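You operate a simulated robot arm through the tools that you are given. There is no shell and no other tool. Be economical: measure what you need, move in short steps, check, and stop when the job is done.

You are at the controls of a simulated two-armed robot. One attempt, no reset.

JOB
Pad the brown tray with both blocks and push it to the gate.
Fine: grey and pink blocks from the packing drawer; shut it; the gate stays down. Where these are worked on the way, their far stop is far enough and under half their travel is too little: packing drawer.
Where things are to end (x, y in the base frame): brown tray within 20 mm of [800, -790].

Only the result counts: the job must be done as asked and must still hold three seconds after the hand-in. Knocking over, shifting, dropping, spilling or breaking anything else fails it.

ROBOT AND FRAMES
Two 7-joint arms with two-finger parallel grippers on one trunk, on a base that drives. Base frame: it is fixed to the floor where the robot stands at the start and does not move with it; the origin is under the middle of the robot, x ahead of it, y to its left, z up. Units: mm, degrees, N and s.
The left shoulder is at the start at [124, 171, 1162], the right one opposite. With the tool pointing down near the work surface each hand reaches from about 100 to 880 mm from the robot's upright axis, wherever it stands, measured 20 degrees to its own side. Places, roughly: inside of the brown tray [800, -300, 900]; packing drawer [800, 0, 700]; track gate [800, -900, 900]; white tray [750, -1250, 1000]. Payload 4.4 kg a hand.
Tool frame (each hand has its own): the origin (TCP) lies between the finger pads and is the grasp point; the fingertips stand 23 mm ahead of it; z points along the fingers, y is the line along which they close. The gripper opens to 94 mm. The fingers are 38 mm wide and 10 mm thick; the gripper's body (54 by 96 mm) begins 39 mm behind the TCP.
Orientation is that of the tool frame in the base frame, as a unit quaternion [w, x, y, z]. With the fingers straight down and closing along the base's y, the tool's x points along the base's -x, its y along +y and its z along -z.

CONTROLS
- The arms move only by the tool play_rows. It takes "left_moves", "right_moves" or both (then of equal length, played together; a hand with none holds still); each is a list that holds one entry, the list of rows, each a list of 6 numbers: the shift along the tool's x, y, z in mm, then the turn, a rotation vector about the tool's x, y, z in degrees. In form: [[[tx, ty, tz, ax, ay, az], ...]]. A call has 1 to 12 rows; each row shifts and turns the commanded pose from where the row before left it, along the tool's axes as they then stand. "left_gripper" and "right_gripper" are, for a hand that has rows, the gripper command, from -1 (shut) to 1 (fully open), values between in proportion, set as the call begins (left out, the last holds). Each row takes 0.2 s and may step no farther than 50 mm and 8.6 degrees from the row before; otherwise, or with a gripper value out of range, the whole call is refused. Where a pose cannot be reached the arm comes as near as it can. A force on the tool above 90 N (or 10 N above the force at the start of the call, whichever is more), or a blocked arm, ends the call early, and 0.2 s more pass. Each finger travels about 72 mm/s and halts on what it meets, pressing with about 22 N; the grip force reading is that of the motor and also rises with nothing between the fingers. The clock runs only during rows and for 0.2 s after the last one: add rows that do not move to give the fingers time. The reply holds the time, the measured pose of the TCP, the force on the tool along the base axes, the opening and the grip force, in the units named above and with some noise, with the torque about the TCP (base axes, N m) and any sound that the robot's microphone picked up.
- Cameras (640 x 400 px; columns grow to the right, rows downward): "scene" is now at [229, -35.9, 1293.7]; the picture's right is [-0.42, -0.91, 0.00], its down [-0.59, 0.28, -0.75] and it looks along [0.68, -0.32, -0.66] (base axes); focal length 214 px, centre (320, 200). "left" rides on the left gripper at [86, -16, -74] in its tool frame; the picture's right is [0.18, 0.98, 0.00], its down [-0.58, 0.11, -0.81] and it looks along [-0.79, 0.15, 0.59] (tool axes); focal length 243 px, centre (320, 200). "right" rides on the right gripper at [86, 16, -75] in its tool frame; the picture's right is [-0.18, 0.98, 0.00], its down [-0.58, -0.11, -0.81] and it looks along [-0.79, -0.15, 0.59] (tool axes); focal length 243 px, centre (320, 200). There is no depth. A picture from a camera that has moved, and an enlarged one, comes with that camera's place and axes in the base frame and with its lens.
- snapshot(camera): a new picture of that camera. The clock stands still meanwhile.
- move_column(by): slides the trunk up (or, below 0, down) by that many mm; the arms and the scene camera ride with it, the base frame stays. It gives what a move gives, with no picture.
- roll_base(legs): drives the robot by 1 to 6 legs, each [ahead, left, turn to the left] in mm, mm and degrees, along the robot's own axes; the way and the turn of a leg run together, so that a leg with both is an arc; at most 1500 mm and 180 degrees a leg. The arms and the cameras ride along, it lands a little off, and it stops where it bumps. It gives what a move gives.
- head_to(pan, tilt): turns the head with the scene camera to pan (to the left, within 80 degrees either way) and tilt (down, from -29 to 69), counted from straight ahead of the robot. It gives what a move gives.
- zoom(camera, box): a new picture of the part [left, top, right, bottom] of that camera's present view, enlarged. The clock stands still meanwhile.
- job_done(): hands the job in; it is judged then, once.

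Work in short steps. Places have to be worked out from the pictures, the camera data and where the tool is seen: move nearer, look again, correct. Check each grasp and each placing, and mend what went wrong. You have 120 turns and 92 pictures in all, those below and enlarged ones among them. Open the grippers and draw the arms clear of the work before you hand the job in, unless the task says otherwise; then end with one line.

The tools are called as name(argument=value, ...) on one line, values as JSON. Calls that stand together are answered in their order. play_rows: Moves the arms, as the interface text tells. Its arguments: {"type":"object","properties":{"left_moves":{"type":"array","items":{"type":"array","items":{"type":"array","items":{"type":"number"}}}},"left_gripper":{"type":"number"},"right_moves":{"type":"array","items":{"type":"array","items":{"type":"array","items":{"type":"number"}}}},"right_gripper":{"type":"number"}},"required":[]} The other tools are called the same way: move_column (by) slides the trunk up or down; roll_base (legs) drives the base; head_to (pan, tilt) turns the head that bears the scene camera; snapshot (camera) takes a picture; zoom (camera, box) takes an enlarged picture of a part of a camera's view; job_done () hands the job in.

At the start:

```text
time: 0.0
left_tool_pos: [633.3, 57.0, 1171.5]
left_ee_rot: [0.0, 0.0, 1.0, 0.0]
left_wrist_force: [0.6, 0.1, -0.4]
left_wrist_torque: [0.03, 0.01, -0.02]
left_gripper_width: 94.1
left_grip_force: 0.0
right_tool_pos: [454.9, -442.6, 1145.1]
right_ee_rot: [-0.001, 0.0, 1.0, 0.0]
right_wrist_force: [-0.7, -0.3, -0.6]
right_wrist_torque: [0.0, -0.01, -0.02]
right_gripper_width: 93.8
right_grip_force: 0.0
trunk travel left (down, up): [-175.0, 213.0]
robot x, y, heading: [0.9, 1.3, -0.1]
head pan, tilt: [-25.1, 41.0]
```

scene: 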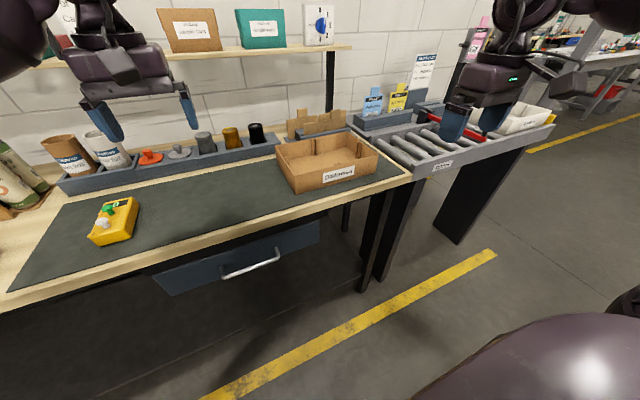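
right: 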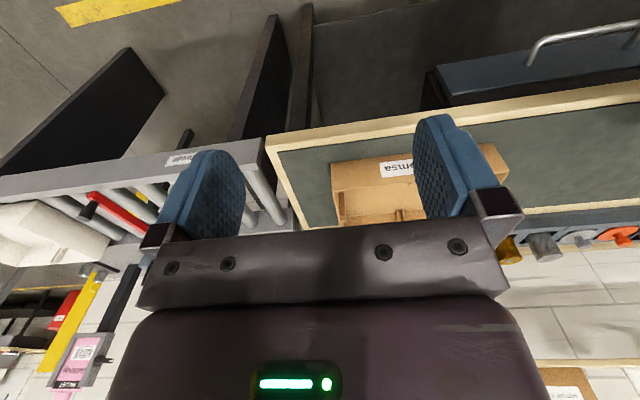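
left: 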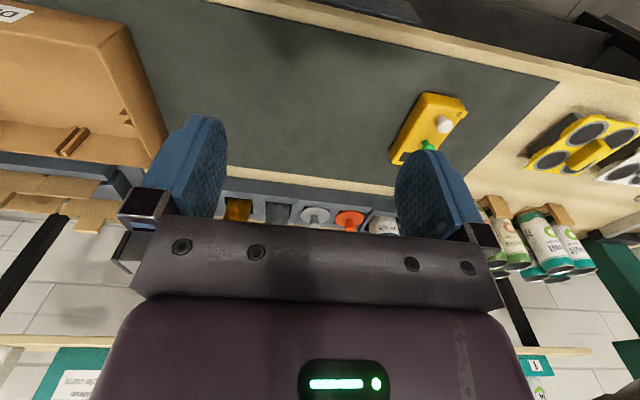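

The brown tray, bench, drawer with bar handle and roller track are visible. I look closer at the drawer and the track.

zoom(camera="scene", box=[120, 180, 420, 320])

zoom(camera="scene", box=[260, 40, 580, 240])

```text
2.13 times, centred on (270, 250) of scene
camera zoom: at [229.0, -35.9, 1293.7], right [-0.42, -0.91, 0.0], down [-0.59, 0.28, -0.75], along [0.68, -0.32, -0.66], focal length 458 px, centre (427, 93)
```

zoom: 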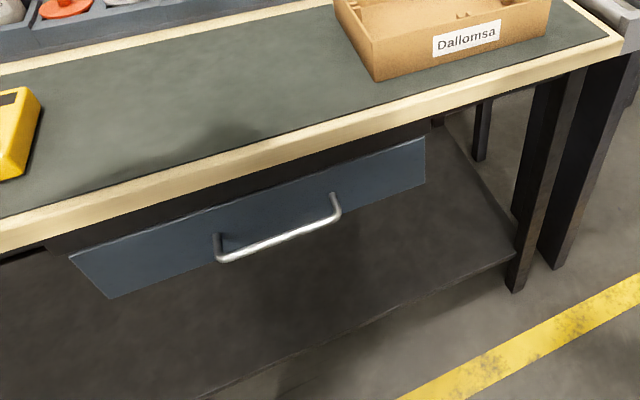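

```text
2.00 times, centred on (420, 140) of scene
camera zoom: at [229.0, -35.9, 1293.7], right [-0.42, -0.91, 0.0], down [-0.59, 0.28, -0.75], along [0.68, -0.32, -0.66], focal length 429 px, centre (120, 320)
```

zoom: 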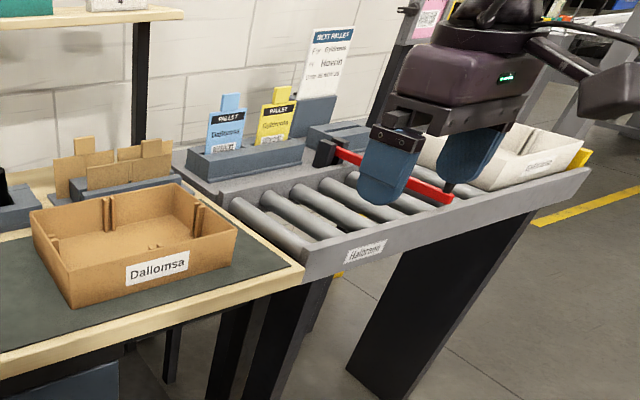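

The drawer handle is around [648, 0, 700], running along y, and the bench edge overhangs it at x≈636. I back the base off, lower the trunk and aim the head at the drawer.

roll_base(legs=[[-200, 0, 0]])

move_column(by=-120)

head_to(pan=0, tilt=35)

snapshot(camera="scene")

```text
time: 1.6
left_tool_pos: [435.2, 55.9, 1171.0]
left_ee_rot: [-0.001, -0.001, 1.0, 0.0]
left_wrist_force: [0.7, -1.0, 0.8]
left_wrist_torque: [-0.03, 0.0, -0.01]
left_gripper_width: 94.0
left_grip_force: 0.0
right_tool_pos: [256.9, -443.7, 1146.3]
right_ee_rot: [0.0, 0.0, 1.0, 0.0]
right_wrist_force: [0.0, -0.8, -0.1]
right_wrist_torque: [0.05, -0.03, -0.02]
right_gripper_width: 94.1
right_grip_force: 0.1
trunk travel left (down, up): [-175.0, 213.0]
robot x, y, heading: [-194.5, 0.2, 0.2]
head pan, tilt: [-25.1, 41.0]
```

```text
time: 3.1
left_tool_pos: [434.0, 56.9, 1052.7]
left_ee_rot: [0.002, 0.0, 1.0, 0.0]
left_wrist_force: [-0.4, -0.7, -0.3]
left_wrist_torque: [0.02, 0.01, -0.02]
left_gripper_width: 94.0
left_grip_force: 0.1
right_tool_pos: [256.4, -442.1, 1026.3]
right_ee_rot: [0.002, 0.001, 1.0, 0.0]
right_wrist_force: [-0.5, -0.7, 0.8]
right_wrist_torque: [0.0, -0.03, 0.02]
right_gripper_width: 93.9
right_grip_force: 0.0
trunk travel left (down, up): [-55.0, 333.0]
robot x, y, heading: [-196.0, 0.2, -0.1]
head pan, tilt: [-25.1, 41.0]
```

```text
time: 4.0
left_tool_pos: [435.4, 56.4, 1051.1]
left_ee_rot: [0.0, 0.0, 1.0, 0.0]
left_wrist_force: [0.4, -0.4, -0.6]
left_wrist_torque: [0.0, -0.01, 0.01]
left_gripper_width: 93.9
left_grip_force: 0.1
right_tool_pos: [258.2, -442.6, 1024.8]
right_ee_rot: [0.0, 0.0, 1.0, 0.0]
right_wrist_force: [-0.4, -0.1, -0.1]
right_wrist_torque: [-0.01, -0.04, 0.01]
right_gripper_width: 93.9
right_grip_force: 0.1
trunk travel left (down, up): [-55.0, 333.0]
robot x, y, heading: [-195.3, -0.1, 0.3]
head pan, tilt: [0.0, 35.0]
```

```text
86 pictures are left
camera scene: at [160.1, -0.2, 1155.4], right [0.0, -1.0, 0.0], down [-0.57, 0.0, -0.82], along [0.82, 0.0, -0.57], focal length 214 px, centre (320, 200)
```

scene: 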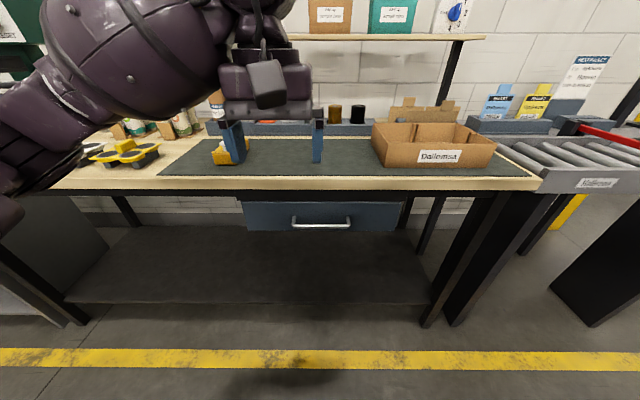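

The handle lies near [610–660, 0, 700–750]. I lower the left hand in front of it and pitch the fingers forward.

play_rows(left_moves=[[[0, 0, 50, 0, 0, 0], [0, 0, 50, 0, 0, 0], [0, 0, 50, 0, 0, 0], [0, 0, 50, 0, 0, 0], [0, 0, 0, 0, -8.5, 0], [0, 0, 0, 0, -8.5, 0], [0, 0, 0, 0, -8.5, 0], [0, 0, 0, 0, -8.5, 0], [0, 0, 0, 0, -8.5, 0], [0, 0, 0, 0, -8.5, 0]]])

play_rows(left_moves=[[[0, 0, 0, 0, -8.5, 0], [0, 0, 0, 0, -8.5, 0], [0, 0, 0, 0, -8.5, 0], [0, 0, 0, 0, -8.5, 0], [0, 0, 0, 0, -5, 0], [0, 0, 0, 0, 0, 0]]])

```text
time: 6.2
left_tool_pos: [435.5, 56.7, 852.0]
left_ee_rot: [0.431, 0.0, 0.902, -0.001]
left_wrist_force: [0.4, -0.4, 0.3]
left_wrist_torque: [0.0, 0.0, -0.01]
left_gripper_width: 94.1
left_grip_force: 0.0
right_tool_pos: [258.0, -442.1, 1024.8]
right_ee_rot: [-0.001, 0.0, 1.0, 0.0]
right_wrist_force: [0.2, 0.1, 0.3]
right_wrist_torque: [0.01, 0.0, 0.04]
right_gripper_width: 94.0
right_grip_force: 0.1
trunk travel left (down, up): [-55.0, 333.0]
robot x, y, heading: [-199.7, -0.9, -0.1]
head pan, tilt: [0.0, 35.0]
```

```text
time: 7.6
left_tool_pos: [436.1, 57.8, 851.1]
left_ee_rot: [0.707, 0.0, 0.707, 0.0]
left_wrist_force: [1.2, -0.4, -0.3]
left_wrist_torque: [-0.01, 0.0, 0.02]
left_gripper_width: 94.1
left_grip_force: 0.0
right_tool_pos: [258.5, -441.3, 1024.6]
right_ee_rot: [-0.001, 0.0, 1.0, 0.0]
right_wrist_force: [-0.3, 0.3, -0.1]
right_wrist_torque: [0.0, 0.02, 0.0]
right_gripper_width: 93.8
right_grip_force: 0.1
trunk travel left (down, up): [-55.0, 333.0]
robot x, y, heading: [-201.0, 0.3, 0.1]
head pan, tilt: [0.0, 35.0]
```

The fingers now point forward. I lower further, centre on the handle and roll so the fingers close vertically.

play_rows(left_moves=[[[40, -25, 0, 0, 0, 8.5], [0, 0, 0, 0, 0, 8.5], [0, 0, 0, 0, 0, 8.5], [0, 0, 0, 0, 0, 8.5], [0, 0, 0, 0, 0, 8.5], [0, 0, 0, 0, 0, 8.5], [0, 0, 0, 0, 0, 8.5], [0, 0, 0, 0, 0, 8.5], [0, 0, 0, 0, 0, 8.5], [0, 0, 0, 0, 0, 8.5], [0, 0, 0, 0, 0, 5], [0, -40, 0, 0, 0, 0]]])

snapshot(camera="left")

snapshot(camera="scene")

```text
time: 10.2
left_tool_pos: [437.8, 30.5, 770.0]
left_ee_rot: [0.498, 0.502, 0.502, 0.498]
left_wrist_force: [-0.1, 0.4, -0.7]
left_wrist_torque: [-0.01, 0.02, 0.03]
left_gripper_width: 94.0
left_grip_force: 0.1
right_tool_pos: [259.4, -443.0, 1024.3]
right_ee_rot: [-0.002, -0.001, 1.0, 0.001]
right_wrist_force: [-0.4, 0.0, -0.2]
right_wrist_torque: [-0.02, 0.02, 0.02]
right_gripper_width: 94.2
right_grip_force: 0.0
trunk travel left (down, up): [-55.0, 333.0]
robot x, y, heading: [-194.5, -0.5, 0.0]
head pan, tilt: [0.0, 35.0]
```

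```text
85 pictures are left
camera left: at [361.3, 116.8, 755.7], right [0.01, 0.18, 0.98], down [-0.8, -0.58, 0.12], along [0.59, -0.79, 0.14], focal length 243 px, centre (320, 200)
```

left: 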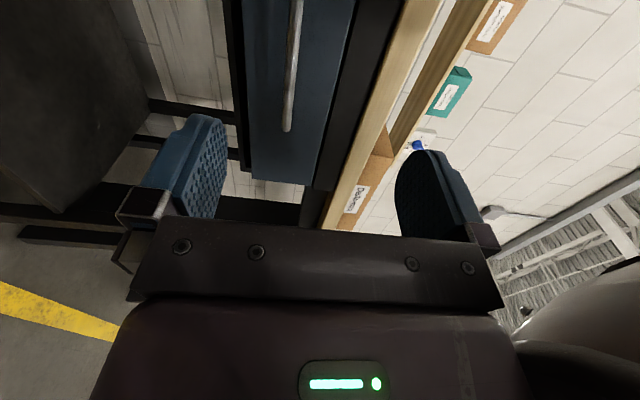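

```text
84 pictures are left
camera scene: at [161.8, 0.0, 1154.4], right [0.0, -1.0, 0.0], down [-0.57, 0.0, -0.82], along [0.82, 0.0, -0.57], focal length 214 px, centre (320, 200)
```

scene: 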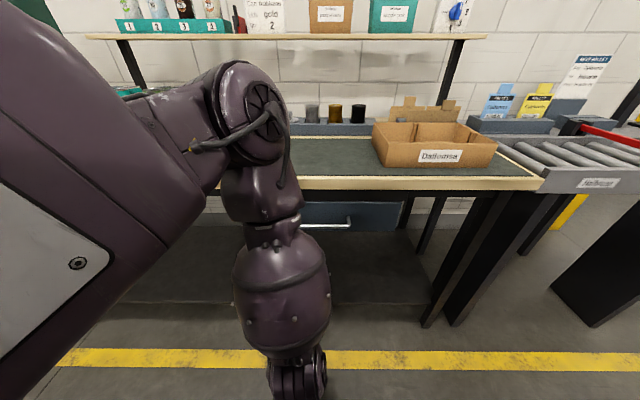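

Triangulated: bar at x≈618, z≈750, y from -85 to 76, with the drawer panel at x≈658. I bring the open fingers around the bar.

play_rows(left_moves=[[[-30, -20, 30, 0, 0, 0], [0, 0, 45, 0, 0, 0], [0, 0, 45, 0, 0, 0], [0, 0, 30, 0, 0, 0], [0, 0, 20, 0, 0, 0], [0, 0, 0, 0, 0, 0]]], left_gripper=1)

snapshot(camera="left")

```text
time: 11.6
left_tool_pos: [604.9, -0.1, 751.6]
left_ee_rot: [0.499, 0.499, 0.501, 0.501]
left_wrist_force: [-1.1, 0.0, 0.5]
left_wrist_torque: [0.01, -0.01, -0.01]
left_gripper_width: 93.9
left_grip_force: 0.2
right_tool_pos: [257.5, -443.7, 1025.5]
right_ee_rot: [0.0, 0.0, 1.0, 0.0]
right_wrist_force: [-0.1, -0.2, -0.6]
right_wrist_torque: [0.0, 0.01, 0.02]
right_gripper_width: 94.1
right_grip_force: 0.1
trunk travel left (down, up): [-55.0, 333.0]
robot x, y, heading: [-197.2, 1.7, -0.1]
head pan, tilt: [0.0, 35.0]
```

```text
83 pictures are left
camera left: at [529.2, 86.3, 736.1], right [0.0, 0.18, 0.98], down [-0.8, -0.58, 0.11], along [0.59, -0.79, 0.15], focal length 243 px, centre (320, 200)
```

left: 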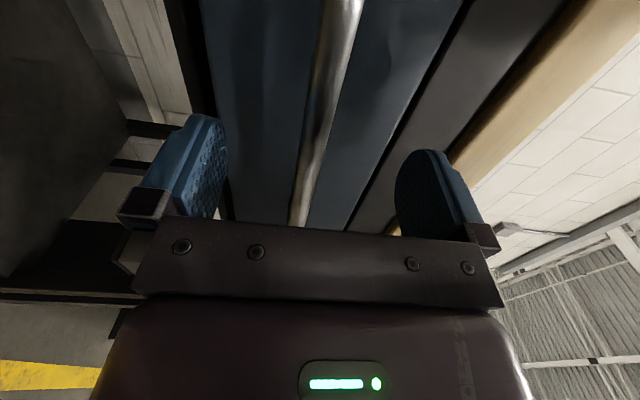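

The bar sits between the fingers; I nudge in 8 mm and close.

play_rows(left_moves=[[[0, 0, 8, 0, 0, 0], [0, 0, 0, 0, 0, 0], [0, 0, 0, 0, 0, 0], [0, 0, 0, 0, 0, 0], [0, 0, 0, 0, 0, 0]]], left_gripper=-1)

```text
time: 12.8
left_tool_pos: [612.4, 1.5, 745.5]
left_ee_rot: [0.495, 0.503, 0.504, 0.498]
left_wrist_force: [-1.5, -2.6, -28.9]
left_wrist_torque: [-0.31, 0.15, -0.09]
left_gripper_width: 11.7
left_grip_force: 45.1
right_tool_pos: [260.2, -443.2, 1022.9]
right_ee_rot: [-0.003, 0.0, 1.0, -0.001]
right_wrist_force: [-0.9, 0.5, 0.1]
right_wrist_torque: [0.0, 0.03, 0.01]
right_gripper_width: 94.0
right_grip_force: 0.1
trunk travel left (down, up): [-55.0, 333.0]
robot x, y, heading: [-201.5, -3.7, -0.2]
head pan, tilt: [0.0, 35.0]
```

The bar is gripped (11.7 mm); I relieve the vertical load by a few mm and pull back with the arm.

play_rows(left_moves=[[[0, -6, 0, 0, 0, 0], [0, 0, -15, 0, 0, 0], [0, 0, -25, 0, 0, 0], [0, 0, -30, 0, 0, 0], [0, 0, -30, 0, 0, 0], [0, 0, 0, 0, 0, 0]]])

snapshot(camera="scene")

```text
time: 14.2
left_tool_pos: [513.2, 2.0, 745.0]
left_ee_rot: [0.5, 0.5, 0.5, 0.5]
left_wrist_force: [0.4, 0.1, -10.2]
left_wrist_torque: [0.03, 0.06, -0.17]
left_gripper_width: 11.6
left_grip_force: 45.0
right_tool_pos: [258.4, -443.6, 1024.7]
right_ee_rot: [-0.001, 0.0, 1.0, 0.0]
right_wrist_force: [0.0, 0.3, -0.1]
right_wrist_torque: [-0.03, 0.0, 0.01]
right_gripper_width: 94.1
right_grip_force: 0.0
trunk travel left (down, up): [-55.0, 333.0]
robot x, y, heading: [-199.3, -3.1, -0.1]
head pan, tilt: [0.0, 35.0]
```

```text
82 pictures are left
camera scene: at [160.8, 0.0, 1155.3], right [0.0, -1.0, 0.0], down [-0.57, 0.0, -0.82], along [0.82, 0.0, -0.57], focal length 214 px, centre (320, 200)
```

scene: 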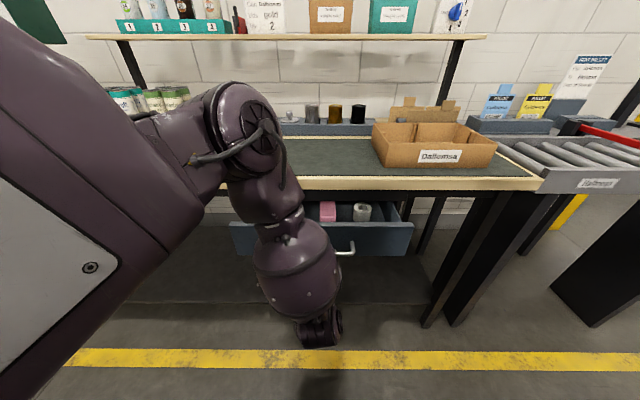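

The drawer opens; pink and grey objects appear. I keep pulling.

play_rows(left_moves=[[[0, 0, -25, 0, 0, 0], [0, 0, -30, 0, 0, 0], [0, 0, -30, 0, 0, 0], [0, 0, -30, 0, 0, 0], [0, 0, -25, 0, 0, 0], [0, 0, 0, 0, 0, 0]]])

```text
time: 15.3
left_tool_pos: [440.2, 56.4, 745.6]
left_ee_rot: [0.446, 0.451, 0.562, 0.531]
left_wrist_force: [-0.2, -30.6, -63.8]
left_wrist_torque: [1.51, 0.21, -0.49]
left_gripper_width: 13.3
left_grip_force: 44.3
left hand out of reach, approached as far as the arm can: row 4, 5
right_tool_pos: [260.5, -446.4, 1021.3]
right_ee_rot: [-0.004, 0.001, 1.0, 0.001]
right_wrist_force: [-0.8, -1.2, -0.5]
right_wrist_torque: [0.01, -0.03, -0.02]
right_gripper_width: 93.9
right_grip_force: 0.1
trunk travel left (down, up): [-55.0, 333.0]
robot x, y, heading: [-198.0, 0.8, -0.0]
head pan, tilt: [0.0, 35.0]
stopped in row 5 (left hand): the arm was blocked; the commanded pose is now the measured one
```

The arm reached its limit and slid along the bar. I look before re-gripping.

snapshot(camera="left")

snapshot(camera="scene")

```text
81 pictures are left
camera left: at [349.5, 125.3, 731.4], right [-0.01, 0.21, 0.98], down [-0.67, -0.72, 0.15], along [0.74, -0.66, 0.14], focal length 243 px, centre (320, 200)
```

left: 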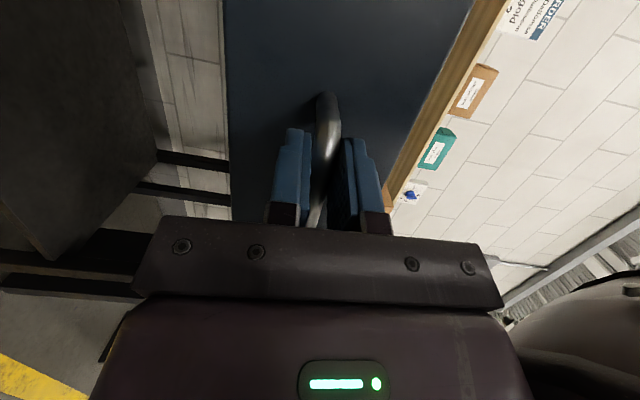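

```text
80 pictures are left
camera scene: at [164.6, -3.4, 1153.0], right [0.0, -1.0, 0.0], down [-0.58, 0.0, -0.82], along [0.82, 0.0, -0.58], focal length 214 px, centre (320, 200)
```

scene: 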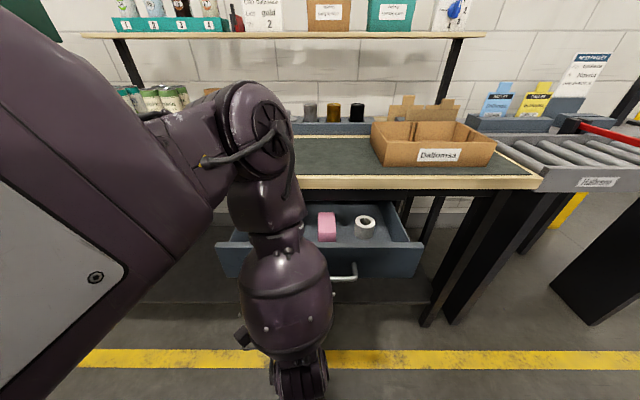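

The fingers still hold the bar; I pull the rest with the base.

roll_base(legs=[[-80, 0, 0]])

snapshot(camera="scene")

```text
time: 16.3
left_tool_pos: [362.5, 58.3, 746.2]
left_ee_rot: [0.445, 0.45, 0.561, 0.534]
left_wrist_force: [-0.2, -30.0, -71.7]
left_wrist_torque: [1.41, 0.36, -0.35]
left_gripper_width: 12.8
left_grip_force: 45.0
right_tool_pos: [182.4, -444.6, 1021.7]
right_ee_rot: [-0.003, 0.001, 1.0, 0.0]
right_wrist_force: [0.0, 0.4, 0.0]
right_wrist_torque: [-0.05, 0.03, -0.01]
right_gripper_width: 93.9
right_grip_force: 0.0
trunk travel left (down, up): [-55.0, 333.0]
robot x, y, heading: [-277.2, 2.8, -0.3]
head pan, tilt: [0.0, 35.0]
```

```text
79 pictures are left
camera scene: at [85.9, -2.3, 1153.4], right [0.0, -1.0, 0.0], down [-0.58, 0.0, -0.82], along [0.82, 0.0, -0.58], focal length 214 px, centre (320, 200)
```

scene: 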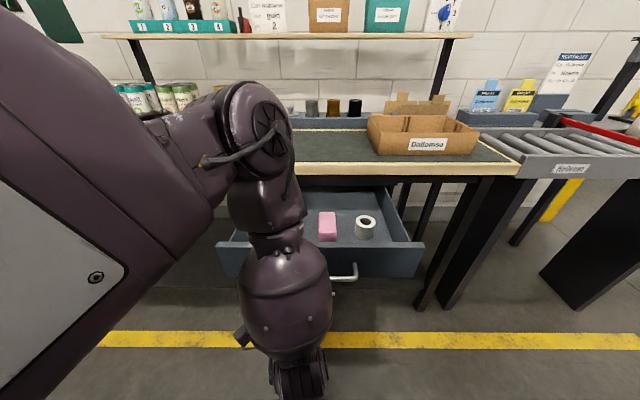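

Opened ~255 mm with no pulling resistance; a bit more toward the far stop.

roll_base(legs=[[-60, 0, 0]])

```text
time: 17.3
left_tool_pos: [302.0, 63.0, 745.5]
left_ee_rot: [0.442, 0.449, 0.564, 0.534]
left_wrist_force: [3.9, -9.2, -40.8]
left_wrist_torque: [1.43, 0.46, 0.48]
left_gripper_width: 12.7
left_grip_force: 45.4
right_tool_pos: [121.6, -444.1, 1022.9]
right_ee_rot: [-0.002, 0.001, 1.0, 0.001]
right_wrist_force: [-0.7, 0.8, -0.7]
right_wrist_torque: [-0.01, -0.01, 0.01]
right_gripper_width: 94.0
right_grip_force: 0.0
trunk travel left (down, up): [-55.0, 333.0]
robot x, y, heading: [-336.8, 1.7, -0.3]
head pan, tilt: [0.0, 35.0]
```

Force changed slightly, maybe the stop. I open the gripper and back the base off to look.

play_rows(left_moves=[[[0, 0, 0, 0, 0, 0], [0, 0, 0, 0, 0, 0], [0, 0, 0, 0, 0, 0], [0, 0, 0, 0, 0, 0]]], left_gripper=1)

roll_base(legs=[[-120, 0, 0]])

snapshot(camera="scene")

```text
time: 18.3
left_tool_pos: [300.0, 63.1, 748.9]
left_ee_rot: [0.442, 0.448, 0.564, 0.535]
left_wrist_force: [-0.6, 0.2, -1.2]
left_wrist_torque: [-0.02, 0.02, -0.02]
left_gripper_width: 94.0
left_grip_force: 0.0
right_tool_pos: [118.4, -442.7, 1025.1]
right_ee_rot: [0.0, 0.001, 1.0, -0.001]
right_wrist_force: [0.8, -0.1, -0.7]
right_wrist_torque: [0.02, -0.01, 0.01]
right_gripper_width: 93.9
right_grip_force: 0.0
trunk travel left (down, up): [-55.0, 333.0]
robot x, y, heading: [-336.3, -0.3, 0.0]
head pan, tilt: [0.0, 35.0]
```

```text
time: 19.5
left_tool_pos: [181.2, 64.1, 747.8]
left_ee_rot: [0.443, 0.447, 0.564, 0.534]
left_wrist_force: [-0.3, 0.0, 0.7]
left_wrist_torque: [0.04, 0.01, 0.02]
left_gripper_width: 93.8
left_grip_force: 0.0
right_tool_pos: [0.6, -443.3, 1025.5]
right_ee_rot: [0.0, 0.001, 1.0, 0.0]
right_wrist_force: [-1.1, -0.6, 0.1]
right_wrist_torque: [0.02, -0.02, 0.01]
right_gripper_width: 93.8
right_grip_force: 0.0
trunk travel left (down, up): [-55.0, 333.0]
robot x, y, heading: [-454.7, -0.8, -0.1]
head pan, tilt: [0.0, 35.0]
```

```text
78 pictures are left
camera scene: at [-97.5, -0.2, 1155.6], right [0.0, -1.0, 0.0], down [-0.57, 0.0, -0.82], along [0.82, 0.0, -0.57], focal length 214 px, centre (320, 200)
```

scene: 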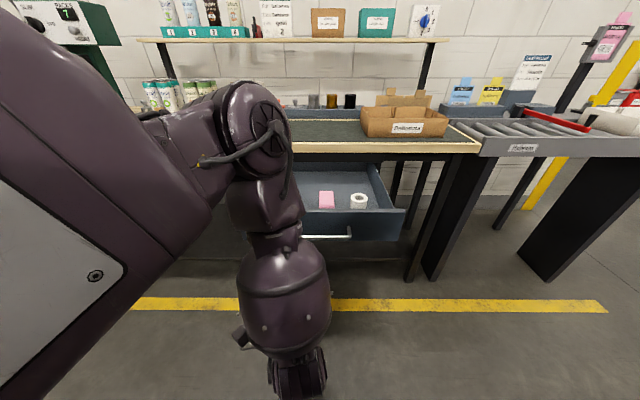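

The drawer is open about 310 mm (bar at x≈308). I raise the left hand and unroll it back to pointing down.

play_rows(left_moves=[[[0, 40, 0, 0, -6, 0], [0, 40, 0, 0, -6, 0], [0, 40, 0, 0, 0, -8.5], [0, 0, 0, 0, 0, -8.5], [0, 0, 0, 0, 0, -8.5], [0, 0, 0, 0, 0, -8.5], [0, 0, 0, 0, 0, -8.5], [0, 0, 0, 0, 0, -8.5], [0, 0, 0, 0, 0, -8.5], [0, 0, 0, 0, 0, -8.5], [0, 0, 0, 0, 0, -8.5], [0, 0, 0, 0, 0, -8.5]]])

play_rows(left_moves=[[[0, 0, 0, 0, 0, -5], [0, 0, 0, 0, 8.5, 0], [0, 0, 0, 0, 8.5, 0], [0, 0, 0, 0, 8.5, 0], [0, 0, 0, 0, 8.5, 0], [0, 0, 0, 0, 8.5, 0], [0, 0, 0, 0, 8.5, 0], [0, 0, 0, 0, 8.5, 0], [0, 0, 0, 0, 8.5, 0], [0, 0, 0, 0, 8.5, 0], [0, 0, 0, 0, 8.5, 0], [0, 0, 0, 0, 5, 0]]])

snapshot(camera="scene")

```text
time: 22.1
left_tool_pos: [185.0, 68.0, 867.7]
left_ee_rot: [0.695, 0.02, 0.718, 0.019]
left_wrist_force: [-1.2, -0.2, 1.0]
left_wrist_torque: [0.0, 0.01, 0.02]
left_gripper_width: 94.0
left_grip_force: 0.1
right_tool_pos: [1.1, -442.8, 1025.6]
right_ee_rot: [-0.001, 0.001, 1.0, 0.001]
right_wrist_force: [-0.3, 0.1, -0.1]
right_wrist_torque: [0.02, -0.02, 0.0]
right_gripper_width: 93.8
right_grip_force: 0.0
trunk travel left (down, up): [-55.0, 333.0]
robot x, y, heading: [-455.2, 1.5, -0.2]
head pan, tilt: [0.0, 35.0]
```

```text
time: 24.7
left_tool_pos: [185.3, 67.5, 868.0]
left_ee_rot: [-0.018, 0.001, 1.0, -0.015]
left_wrist_force: [0.7, 0.2, -0.4]
left_wrist_torque: [0.0, 0.01, 0.01]
left_gripper_width: 94.0
left_grip_force: 0.1
right_tool_pos: [0.7, -442.0, 1024.5]
right_ee_rot: [-0.001, 0.0, 1.0, -0.001]
right_wrist_force: [1.2, -0.2, 0.1]
right_wrist_torque: [-0.01, 0.01, -0.02]
right_gripper_width: 94.1
right_grip_force: 0.0
trunk travel left (down, up): [-55.0, 333.0]
robot x, y, heading: [-454.6, -3.1, -0.1]
head pan, tilt: [0.0, 35.0]
```

```text
77 pictures are left
camera scene: at [-96.7, -0.2, 1155.3], right [0.0, -1.0, 0.0], down [-0.57, 0.0, -0.82], along [0.82, 0.0, -0.57], focal length 214 px, centre (320, 200)
```

scene: 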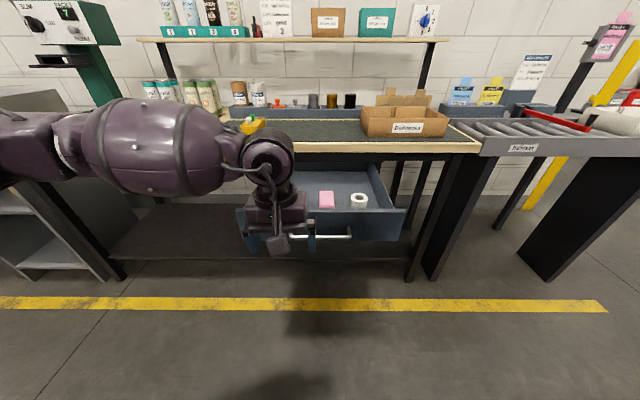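

I raise the left hand, drive forward 200 mm and look down with the left camera.

play_rows(left_moves=[[[0, 0, -50, 0, 0, 0], [0, 0, -50, 0, 0, 0], [0, 0, -30, 0, 0, 0], [0, 0, 0, 0, 0, 0]]])

roll_base(legs=[[200, 0, 0]])

snapshot(camera="left")

head_to(pan=0, tilt=55)

snapshot(camera="scene")

```text
time: 25.7
left_tool_pos: [190.3, 69.8, 997.6]
left_ee_rot: [-0.016, 0.001, 1.0, -0.014]
left_wrist_force: [0.7, 0.0, 0.2]
left_wrist_torque: [-0.01, -0.02, 0.03]
left_gripper_width: 93.9
left_grip_force: 0.0
right_tool_pos: [-0.0, -441.3, 1024.3]
right_ee_rot: [-0.001, 0.001, 1.0, 0.0]
right_wrist_force: [1.0, -0.3, -0.4]
right_wrist_torque: [0.01, -0.04, 0.03]
right_gripper_width: 94.1
right_grip_force: 0.1
trunk travel left (down, up): [-55.0, 333.0]
robot x, y, heading: [-457.0, -4.6, -0.0]
head pan, tilt: [0.0, 35.0]
```

```text
time: 27.3
left_tool_pos: [391.2, 69.5, 998.4]
left_ee_rot: [-0.016, 0.001, 1.0, -0.014]
left_wrist_force: [-0.7, 0.1, 0.1]
left_wrist_torque: [-0.01, 0.01, -0.02]
left_gripper_width: 94.0
left_grip_force: 0.0
right_tool_pos: [199.8, -443.5, 1025.2]
right_ee_rot: [-0.001, 0.001, 1.0, 0.0]
right_wrist_force: [-0.8, 0.2, 0.4]
right_wrist_torque: [-0.03, 0.01, -0.02]
right_gripper_width: 94.1
right_grip_force: 0.0
trunk travel left (down, up): [-55.0, 333.0]
robot x, y, heading: [-255.6, 0.4, -0.0]
head pan, tilt: [0.0, 35.0]
```

```text
76 pictures are left
camera left: at [305.7, 54.3, 1076.4], right [-0.18, 0.98, -0.02], down [0.61, 0.13, 0.78], along [0.77, 0.13, -0.62], focal length 243 px, centre (320, 200)
```

left: 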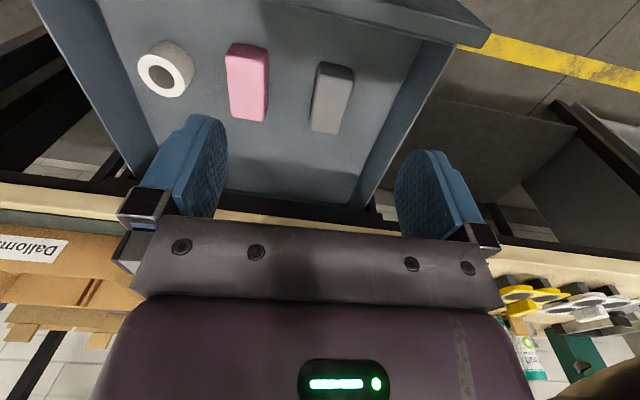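

```text
time: 28.2
left_tool_pos: [389.4, 69.2, 997.3]
left_ee_rot: [-0.016, 0.002, 1.0, -0.013]
left_wrist_force: [1.0, 0.0, 0.3]
left_wrist_torque: [-0.02, 0.0, 0.0]
left_gripper_width: 94.1
left_grip_force: 0.1
right_tool_pos: [199.3, -444.1, 1025.2]
right_ee_rot: [-0.002, 0.002, 1.0, 0.0]
right_wrist_force: [0.6, -0.7, -0.8]
right_wrist_torque: [-0.02, 0.01, -0.03]
right_gripper_width: 94.0
right_grip_force: 0.0
trunk travel left (down, up): [-55.0, 333.0]
robot x, y, heading: [-252.9, -2.8, -0.0]
head pan, tilt: [0.0, 55.0]
```

```text
75 pictures are left
camera scene: at [86.8, -1.1, 1127.2], right [0.0, -1.0, 0.0], down [-0.82, 0.0, -0.57], along [0.57, 0.0, -0.82], focal length 214 px, centre (320, 200)
```

scene: 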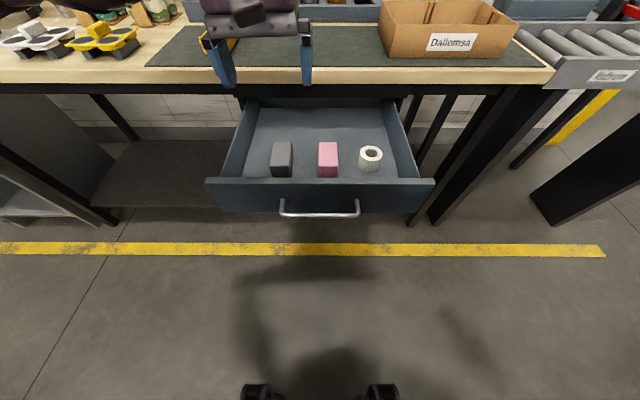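

Grey and pink blocks plus a tape roll are in the drawer. I zoom in to locate the blocks.

zoom(camera="scene", box=[220, 90, 420, 215])

zoom(camera="left", box=[120, 20, 440, 220])

```text
3.20 times, centred on (320, 152) of scene
camera zoom: at [86.8, -1.1, 1127.2], right [0.0, -1.0, 0.0], down [-0.82, 0.0, -0.57], along [0.57, 0.0, -0.82], focal length 686 px, centre (320, 352)
```

zoom: 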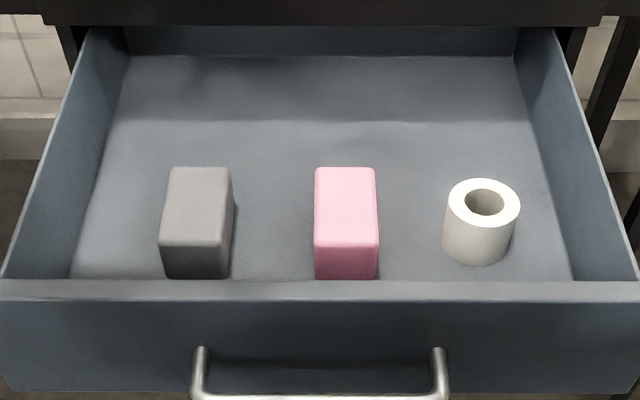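

```text
2.00 times, centred on (280, 120) of left
camera zoom: at [305.3, 54.3, 1076.6], right [-0.18, 0.98, -0.02], down [0.61, 0.13, 0.78], along [0.77, 0.13, -0.62], focal length 485 px, centre (400, 360)
```

zoom: 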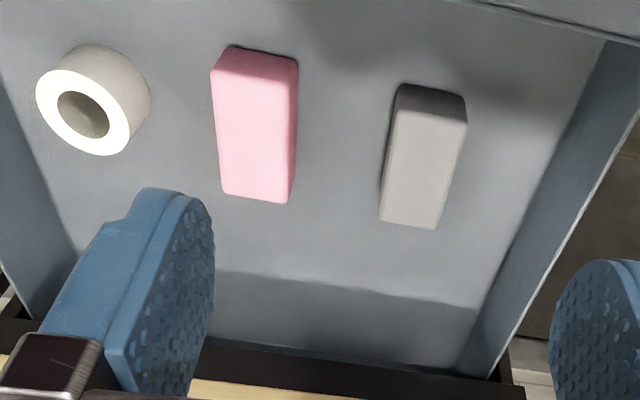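

Grey block: top centre ≈[486, 94, 753]; pink ≈[487, -20, 753]; about 80×48×43 mm on a floor at z≈710. I bring the left hand above the grey one.

play_rows(left_moves=[[[-49, 13, 0, -1.6, -1.8, 0], [-48, 12, 0, 0, 0, 0], [0, 0, 50, 0, 0, 0], [0, 0, 50, 0, 0, 0], [0, 0, 50, 0, 0, 0], [0, 0, 25, 0, 0, 0], [0, 0, 0, 0, 0, 0]]], left_gripper=1)

snapshot(camera="left")

```text
refused: row 1 steps farther than a row can; nothing moved
```

```text
72 pictures are left
camera left: at [305.3, 54.3, 1076.6], right [-0.18, 0.98, -0.02], down [0.61, 0.13, 0.78], along [0.77, 0.13, -0.62], focal length 243 px, centre (320, 200)
```

left: 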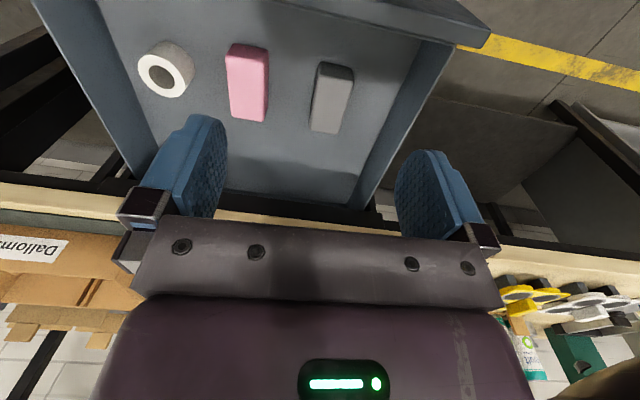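

The first row was slightly too long; I split it into smaller steps.

play_rows(left_moves=[[[-33, 9, 0, -1.6, -1.8, 0], [-32, 8, 0, 0, 0, 0], [-32, 8, 0, 0, 0, 0], [0, 0, 45, 0, 0, 0], [0, 0, 45, 0, 0, 0], [0, 0, 45, 0, 0, 0], [0, 0, 40, 0, 0, 0], [0, 0, 0, 0, 0, 0]]], left_gripper=1)

snapshot(camera="left")

snapshot(camera="scene")

```text
time: 30.0
left_tool_pos: [487.6, 91.6, 821.9]
left_ee_rot: [0.001, 0.002, 1.0, 0.0]
left_wrist_force: [-0.3, -0.6, -0.1]
left_wrist_torque: [-0.01, -0.03, -0.01]
left_gripper_width: 93.9
left_grip_force: 0.1
right_tool_pos: [199.9, -442.6, 1025.2]
right_ee_rot: [0.0, 0.002, 1.0, 0.0]
right_wrist_force: [0.6, -0.5, 0.6]
right_wrist_torque: [0.0, 0.01, 0.03]
right_gripper_width: 94.2
right_grip_force: 0.0
trunk travel left (down, up): [-55.0, 333.0]
robot x, y, heading: [-254.4, -0.6, -0.0]
head pan, tilt: [0.0, 55.0]
```

```text
71 pictures are left
camera left: at [400.0, 75.3, 898.5], right [-0.18, 0.98, 0.0], down [0.58, 0.11, 0.81], along [0.79, 0.15, -0.59], focal length 243 px, centre (320, 200)
```

left: 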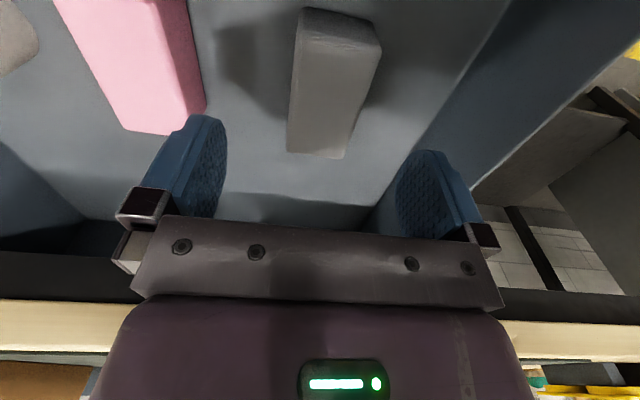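

```text
70 pictures are left
camera scene: at [86.4, -1.2, 1127.4], right [0.0, -1.0, 0.0], down [-0.82, 0.0, -0.57], along [0.57, 0.0, -0.82], focal length 214 px, centre (320, 200)
```

scene: 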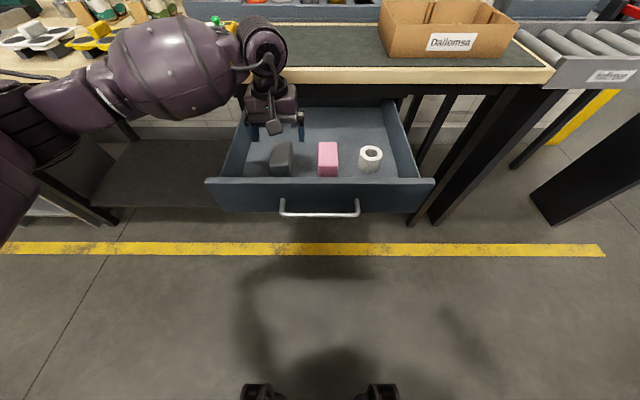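

The block measures [483, 94] again. I descend to z≈738 and close.

play_rows(left_moves=[[[2, 2, 40, 0, 0, 0], [0, 0, 30, 0, 0, 0], [0, 0, 14, 0, 0, 0], [0, 0, 0, 0, 0, 0]]])

play_rows(left_moves=[[[0, 0, 0, 0, 0, 0], [0, 0, 0, 0, 0, 0], [0, 0, 0, 0, 0, 0], [0, 0, 0, 0, 0, 0]]], left_gripper=-1)

```text
time: 31.0
left_tool_pos: [485.8, 95.3, 737.8]
left_ee_rot: [0.0, 0.001, 1.0, -0.001]
left_wrist_force: [-0.4, 0.5, 1.0]
left_wrist_torque: [0.0, 0.02, 0.01]
left_gripper_width: 94.1
left_grip_force: 0.0
right_tool_pos: [200.3, -443.9, 1026.0]
right_ee_rot: [0.0, 0.001, 1.0, 0.001]
right_wrist_force: [-0.6, 0.4, -0.9]
right_wrist_torque: [-0.01, 0.0, 0.01]
right_gripper_width: 94.1
right_grip_force: 0.1
trunk travel left (down, up): [-55.0, 333.0]
robot x, y, heading: [-257.2, -0.4, -0.2]
head pan, tilt: [0.0, 55.0]
```

```text
time: 32.0
left_tool_pos: [485.7, 95.6, 737.4]
left_ee_rot: [0.0, 0.001, 1.0, 0.0]
left_wrist_force: [-0.4, -0.8, 0.2]
left_wrist_torque: [0.02, 0.0, 0.0]
left_gripper_width: 49.1
left_grip_force: 22.4
right_tool_pos: [197.9, -444.3, 1025.2]
right_ee_rot: [0.0, 0.002, 1.0, -0.001]
right_wrist_force: [0.1, -0.3, -0.4]
right_wrist_torque: [0.0, -0.03, -0.01]
right_gripper_width: 94.1
right_grip_force: 0.0
trunk travel left (down, up): [-55.0, 333.0]
robot x, y, heading: [-258.0, -0.3, -0.0]
head pan, tilt: [0.0, 55.0]
```

Grasped (49 mm). I lift the grey block out and move it aside to the left.

play_rows(left_moves=[[[0, 0, -30, 0, 0, 0], [0, 0, -45, 0, 0, 0], [0, 0, -45, 0, 0, 0], [0, 0, -45, 0, 0, 0], [0, 0, -45, 0, 0, 0], [0, 0, -45, 0, 0, 0], [25, 40, 0, 0, 0, 0], [25, 40, 0, 0, 0, 0], [25, 40, 0, 0, 0, 0], [0, 0, 0, 0, 0, 0]]])

play_rows(right_moves=[[[-35, 35, 0, 0, 0, 0], [-35, 35, 0, 0, 0, 0], [-35, 35, 0, 0, 0, 0], [-35, 35, 0, 0, 0, 0], [-25, 43, 0, 0, 0, 0], [-25, 43, 0, 0, 0, 0], [-25, 43, 0, 0, 0, 0], [-25, 43, 0, 0, 0, 0], [-25, 43, 0, 0, 0, 0], [-23, 43, 0, 0, 0, 0], [0, 26, 0, 0, 0, 0], [0, 0, 0, 0, 0, 0]]], right_gripper=1)

snapshot(camera="right")

snapshot(camera="left")

```text
time: 34.2
left_tool_pos: [410.7, 215.6, 991.0]
left_ee_rot: [0.0, 0.002, 1.0, 0.0]
left_wrist_force: [0.8, 0.8, 0.0]
left_wrist_torque: [0.0, 0.05, -0.01]
left_gripper_width: 48.8
left_grip_force: 21.5
right_tool_pos: [199.7, -445.6, 1025.7]
right_ee_rot: [-0.001, 0.001, 1.0, 0.0]
right_wrist_force: [0.6, 0.3, 0.2]
right_wrist_torque: [0.0, -0.03, 0.0]
right_gripper_width: 93.9
right_grip_force: 0.2
trunk travel left (down, up): [-55.0, 333.0]
robot x, y, heading: [-253.1, -0.0, -0.3]
head pan, tilt: [0.0, 55.0]
```

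```text
time: 36.8
left_tool_pos: [411.7, 216.5, 993.1]
left_ee_rot: [0.001, 0.0, 1.0, 0.0]
left_wrist_force: [1.0, 0.2, 0.1]
left_wrist_torque: [0.0, 0.02, -0.01]
left_gripper_width: 48.5
left_grip_force: 22.3
right_tool_pos: [488.1, -20.1, 1025.1]
right_ee_rot: [0.0, 0.002, 1.0, 0.0]
right_wrist_force: [0.4, -0.6, -0.7]
right_wrist_torque: [-0.01, 0.0, 0.04]
right_gripper_width: 93.7
right_grip_force: 0.0
trunk travel left (down, up): [-55.0, 333.0]
robot x, y, heading: [-253.0, -2.1, -0.1]
head pan, tilt: [0.0, 55.0]
```

```text
69 pictures are left
camera right: at [402.1, -4.0, 1101.5], right [0.19, 0.98, 0.0], down [0.58, -0.11, 0.81], along [0.79, -0.15, -0.59], focal length 243 px, centre (320, 200)
```

right: 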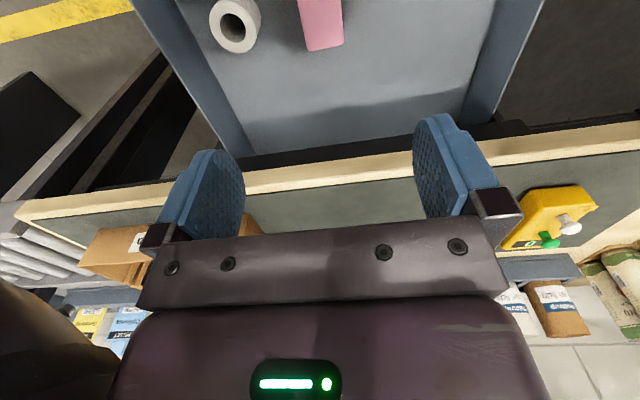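

```text
68 pictures are left
camera left: at [323.5, 199.8, 1067.4], right [-0.18, 0.98, 0.0], down [0.58, 0.11, 0.81], along [0.79, 0.15, -0.59], focal length 243 px, centre (320, 200)
```

left: 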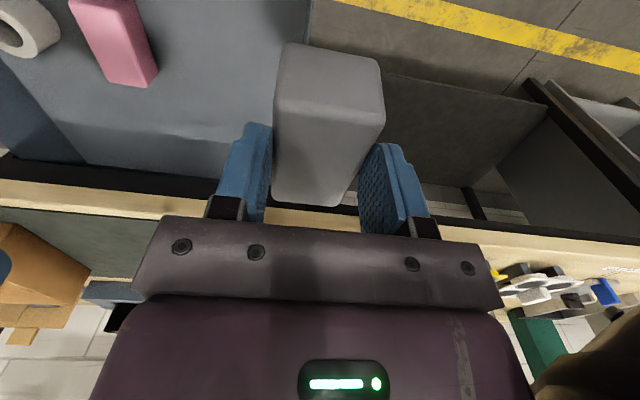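

Pink block position agrees. Descend the right hand to z≈738, pausing before the end.

play_rows(right_moves=[[[0, 0, 48, 0, 0, 0], [0, 0, 48, 0, 0, 0], [0, 0, 48, 0, 0, 0], [0, 0, 46, 0, 0, 0], [0, 0, 0, 0, 0, 0]]])

snapshot(camera="right")

```text
time: 38.0
left_tool_pos: [410.0, 218.1, 992.4]
left_ee_rot: [0.0, 0.001, 1.0, -0.001]
left_wrist_force: [-0.5, 0.4, 0.0]
left_wrist_torque: [0.0, 0.01, 0.0]
left_gripper_width: 49.1
left_grip_force: 22.1
right_tool_pos: [488.6, -21.2, 835.9]
right_ee_rot: [0.0, 0.001, 1.0, 0.0]
right_wrist_force: [0.3, -0.8, 0.1]
right_wrist_torque: [-0.01, -0.01, 0.0]
right_gripper_width: 94.0
right_grip_force: 0.0
trunk travel left (down, up): [-55.0, 333.0]
robot x, y, heading: [-257.1, 0.6, -0.2]
head pan, tilt: [0.0, 55.0]
```

```text
67 pictures are left
camera right: at [402.3, -3.9, 911.2], right [0.19, 0.98, 0.0], down [0.58, -0.11, 0.81], along [0.79, -0.15, -0.59], focal length 243 px, centre (320, 200)
```

right: 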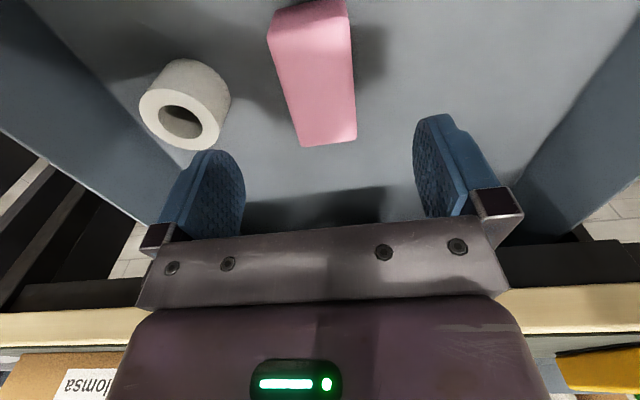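

Clear of the tape roll by ~20 mm; I narrow the opening to ~74 mm for margin, descend and grip.

play_rows(right_moves=[[[0, 1, 40, 0, 0, 0], [0, 0, 35, 0, 0, 0], [0, 0, 22, 0, 0, 0], [0, 0, 0, 0, 0, 0]]], right_gripper=0.57)

play_rows(right_moves=[[[0, 0, 0, 0, 0, 0], [0, 0, 0, 0, 0, 0], [0, 0, 0, 0, 0, 0], [0, 0, 0, 0, 0, 0]]], right_gripper=-1)

```text
time: 39.0
left_tool_pos: [410.8, 216.6, 991.3]
left_ee_rot: [0.001, 0.001, 1.0, 0.0]
left_wrist_force: [0.0, -0.6, -0.1]
left_wrist_torque: [0.04, 0.0, -0.03]
left_gripper_width: 48.6
left_grip_force: 22.3
right_tool_pos: [488.7, -18.2, 738.2]
right_ee_rot: [0.0, 0.002, 1.0, 0.0]
right_wrist_force: [-0.8, -0.9, 0.0]
right_wrist_torque: [0.0, 0.0, 0.0]
right_gripper_width: 73.8
right_grip_force: 0.1
trunk travel left (down, up): [-55.0, 333.0]
robot x, y, heading: [-252.9, 3.6, -0.2]
head pan, tilt: [0.0, 55.0]
```

```text
time: 40.0
left_tool_pos: [410.8, 217.3, 991.5]
left_ee_rot: [0.0, 0.001, 1.0, 0.0]
left_wrist_force: [-0.5, 0.0, -0.5]
left_wrist_torque: [0.0, -0.01, -0.01]
left_gripper_width: 48.7
left_grip_force: 22.4
right_tool_pos: [488.2, -20.3, 737.7]
right_ee_rot: [-0.001, 0.001, 1.0, 0.0]
right_wrist_force: [-0.1, 0.3, 0.3]
right_wrist_torque: [-0.03, 0.0, 0.01]
right_gripper_width: 48.6
right_grip_force: 22.4
trunk travel left (down, up): [-55.0, 333.0]
robot x, y, heading: [-254.8, 0.0, 0.2]
head pan, tilt: [0.0, 55.0]
```

Both blocks are held. I lift the pink one out and draw it back, then raise the trunk.

play_rows(right_moves=[[[0, 0, -30, 0, 0, 0], [0, 0, -45, 0, 0, 0], [0, 0, -45, 0, 0, 0], [0, 0, -45, 0, 0, 0], [0, 0, -45, 0, 0, 0], [0, 0, -45, 0, 0, 0], [25, -40, 0, 0, 0, 0], [25, -40, 0, 0, 0, 0], [25, -40, 0, 0, 0, 0], [25, -40, 0, 0, 0, 0], [0, 0, 0, 0, 0, 0]]])

move_column(by=120)

roll_base(legs=[[0, -600, 0], [200, 0, 0]])

head_to(pan=10, tilt=45)

snapshot(camera="scene")

```text
time: 42.4
left_tool_pos: [411.3, 217.5, 991.9]
left_ee_rot: [-0.001, 0.001, 1.0, 0.0]
left_wrist_force: [-0.1, 0.5, -0.2]
left_wrist_torque: [0.0, 0.02, -0.02]
left_gripper_width: 48.4
left_grip_force: 21.5
right_tool_pos: [387.7, -181.3, 993.3]
right_ee_rot: [0.0, 0.002, 1.0, 0.0]
right_wrist_force: [0.3, -0.9, -0.4]
right_wrist_torque: [0.01, 0.01, 0.0]
right_gripper_width: 49.0
right_grip_force: 21.4
trunk travel left (down, up): [-55.0, 333.0]
robot x, y, heading: [-256.0, -1.6, -0.2]
head pan, tilt: [0.0, 55.0]
```

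```text
time: 43.9
left_tool_pos: [412.0, 215.4, 1109.8]
left_ee_rot: [-0.002, 0.0, 1.0, 0.0]
left_wrist_force: [1.1, 0.7, -1.1]
left_wrist_torque: [-0.02, 0.0, 0.0]
left_gripper_width: 48.8
left_grip_force: 21.4
right_tool_pos: [389.4, -179.2, 1110.0]
right_ee_rot: [-0.003, 0.002, 1.0, 0.0]
right_wrist_force: [-0.4, -0.7, -0.8]
right_wrist_torque: [-0.01, 0.01, -0.03]
right_gripper_width: 48.9
right_grip_force: 22.1
trunk travel left (down, up): [-175.0, 213.0]
robot x, y, heading: [-255.1, -3.6, -0.1]
head pan, tilt: [0.0, 55.0]
```

```text
time: 50.7
left_tool_pos: [609.5, -372.4, 1112.9]
left_ee_rot: [0.0, 0.001, 1.0, 0.0]
left_wrist_force: [1.2, 0.1, 0.6]
left_wrist_torque: [-0.01, 0.02, -0.01]
left_gripper_width: 48.6
left_grip_force: 21.6
right_tool_pos: [588.5, -768.4, 1113.5]
right_ee_rot: [0.0, 0.001, 1.0, 0.0]
right_wrist_force: [0.2, -0.6, -0.3]
right_wrist_torque: [0.03, 0.0, -0.03]
right_gripper_width: 48.9
right_grip_force: 22.2
trunk travel left (down, up): [-175.0, 213.0]
robot x, y, heading: [-57.8, -587.6, 0.1]
head pan, tilt: [0.0, 55.0]
```

```text
time: 51.4
left_tool_pos: [609.7, -372.4, 1111.6]
left_ee_rot: [0.0, 0.001, 1.0, 0.0]
left_wrist_force: [-0.2, 0.5, -1.3]
left_wrist_torque: [-0.01, -0.03, 0.01]
left_gripper_width: 48.6
left_grip_force: 21.7
right_tool_pos: [587.1, -767.0, 1114.3]
right_ee_rot: [0.0, 0.001, 1.0, 0.0]
right_wrist_force: [-0.4, 0.4, 0.4]
right_wrist_torque: [0.02, 0.03, -0.02]
right_gripper_width: 49.1
right_grip_force: 22.0
trunk travel left (down, up): [-175.0, 213.0]
robot x, y, heading: [-55.7, -587.4, -0.2]
head pan, tilt: [10.0, 45.0]
```

```text
66 pictures are left
camera scene: at [176.3, -575.6, 1287.9], right [0.17, -0.99, 0.0], down [-0.7, -0.12, -0.71], along [0.7, 0.12, -0.71], focal length 214 px, centre (320, 200)
```

scene: 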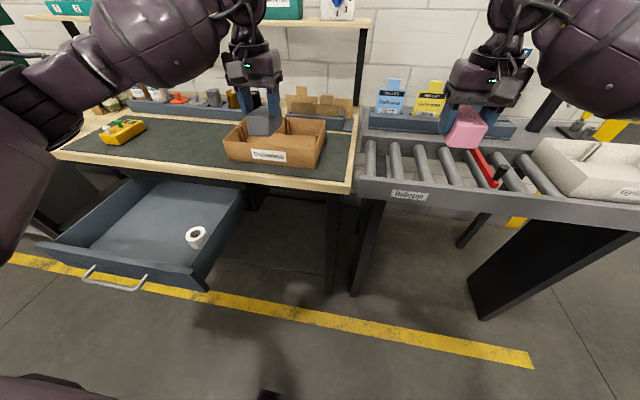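

Good view. I measure the tray with both cameras.

zoom(camera="scene", box=[200, 80, 520, 230])

snapshot(camera="left")

```text
2.00 times, centred on (360, 155) of scene
camera zoom: at [176.3, -575.6, 1287.9], right [0.17, -0.99, 0.0], down [-0.7, -0.12, -0.71], along [0.7, 0.12, -0.71], focal length 429 px, centre (240, 290)
```

zoom: 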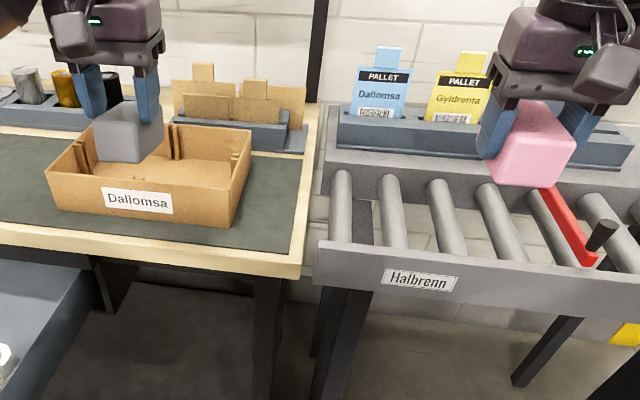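

```text
64 pictures are left
camera left: at [522.3, -389.5, 1188.3], right [-0.18, 0.98, 0.0], down [0.58, 0.11, 0.81], along [0.79, 0.15, -0.59], focal length 243 px, centre (320, 200)
```

left: 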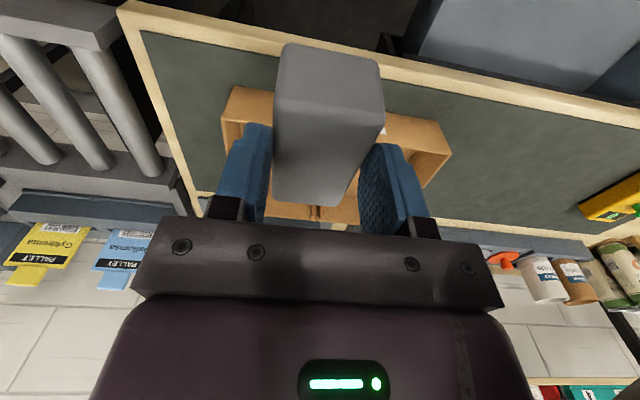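

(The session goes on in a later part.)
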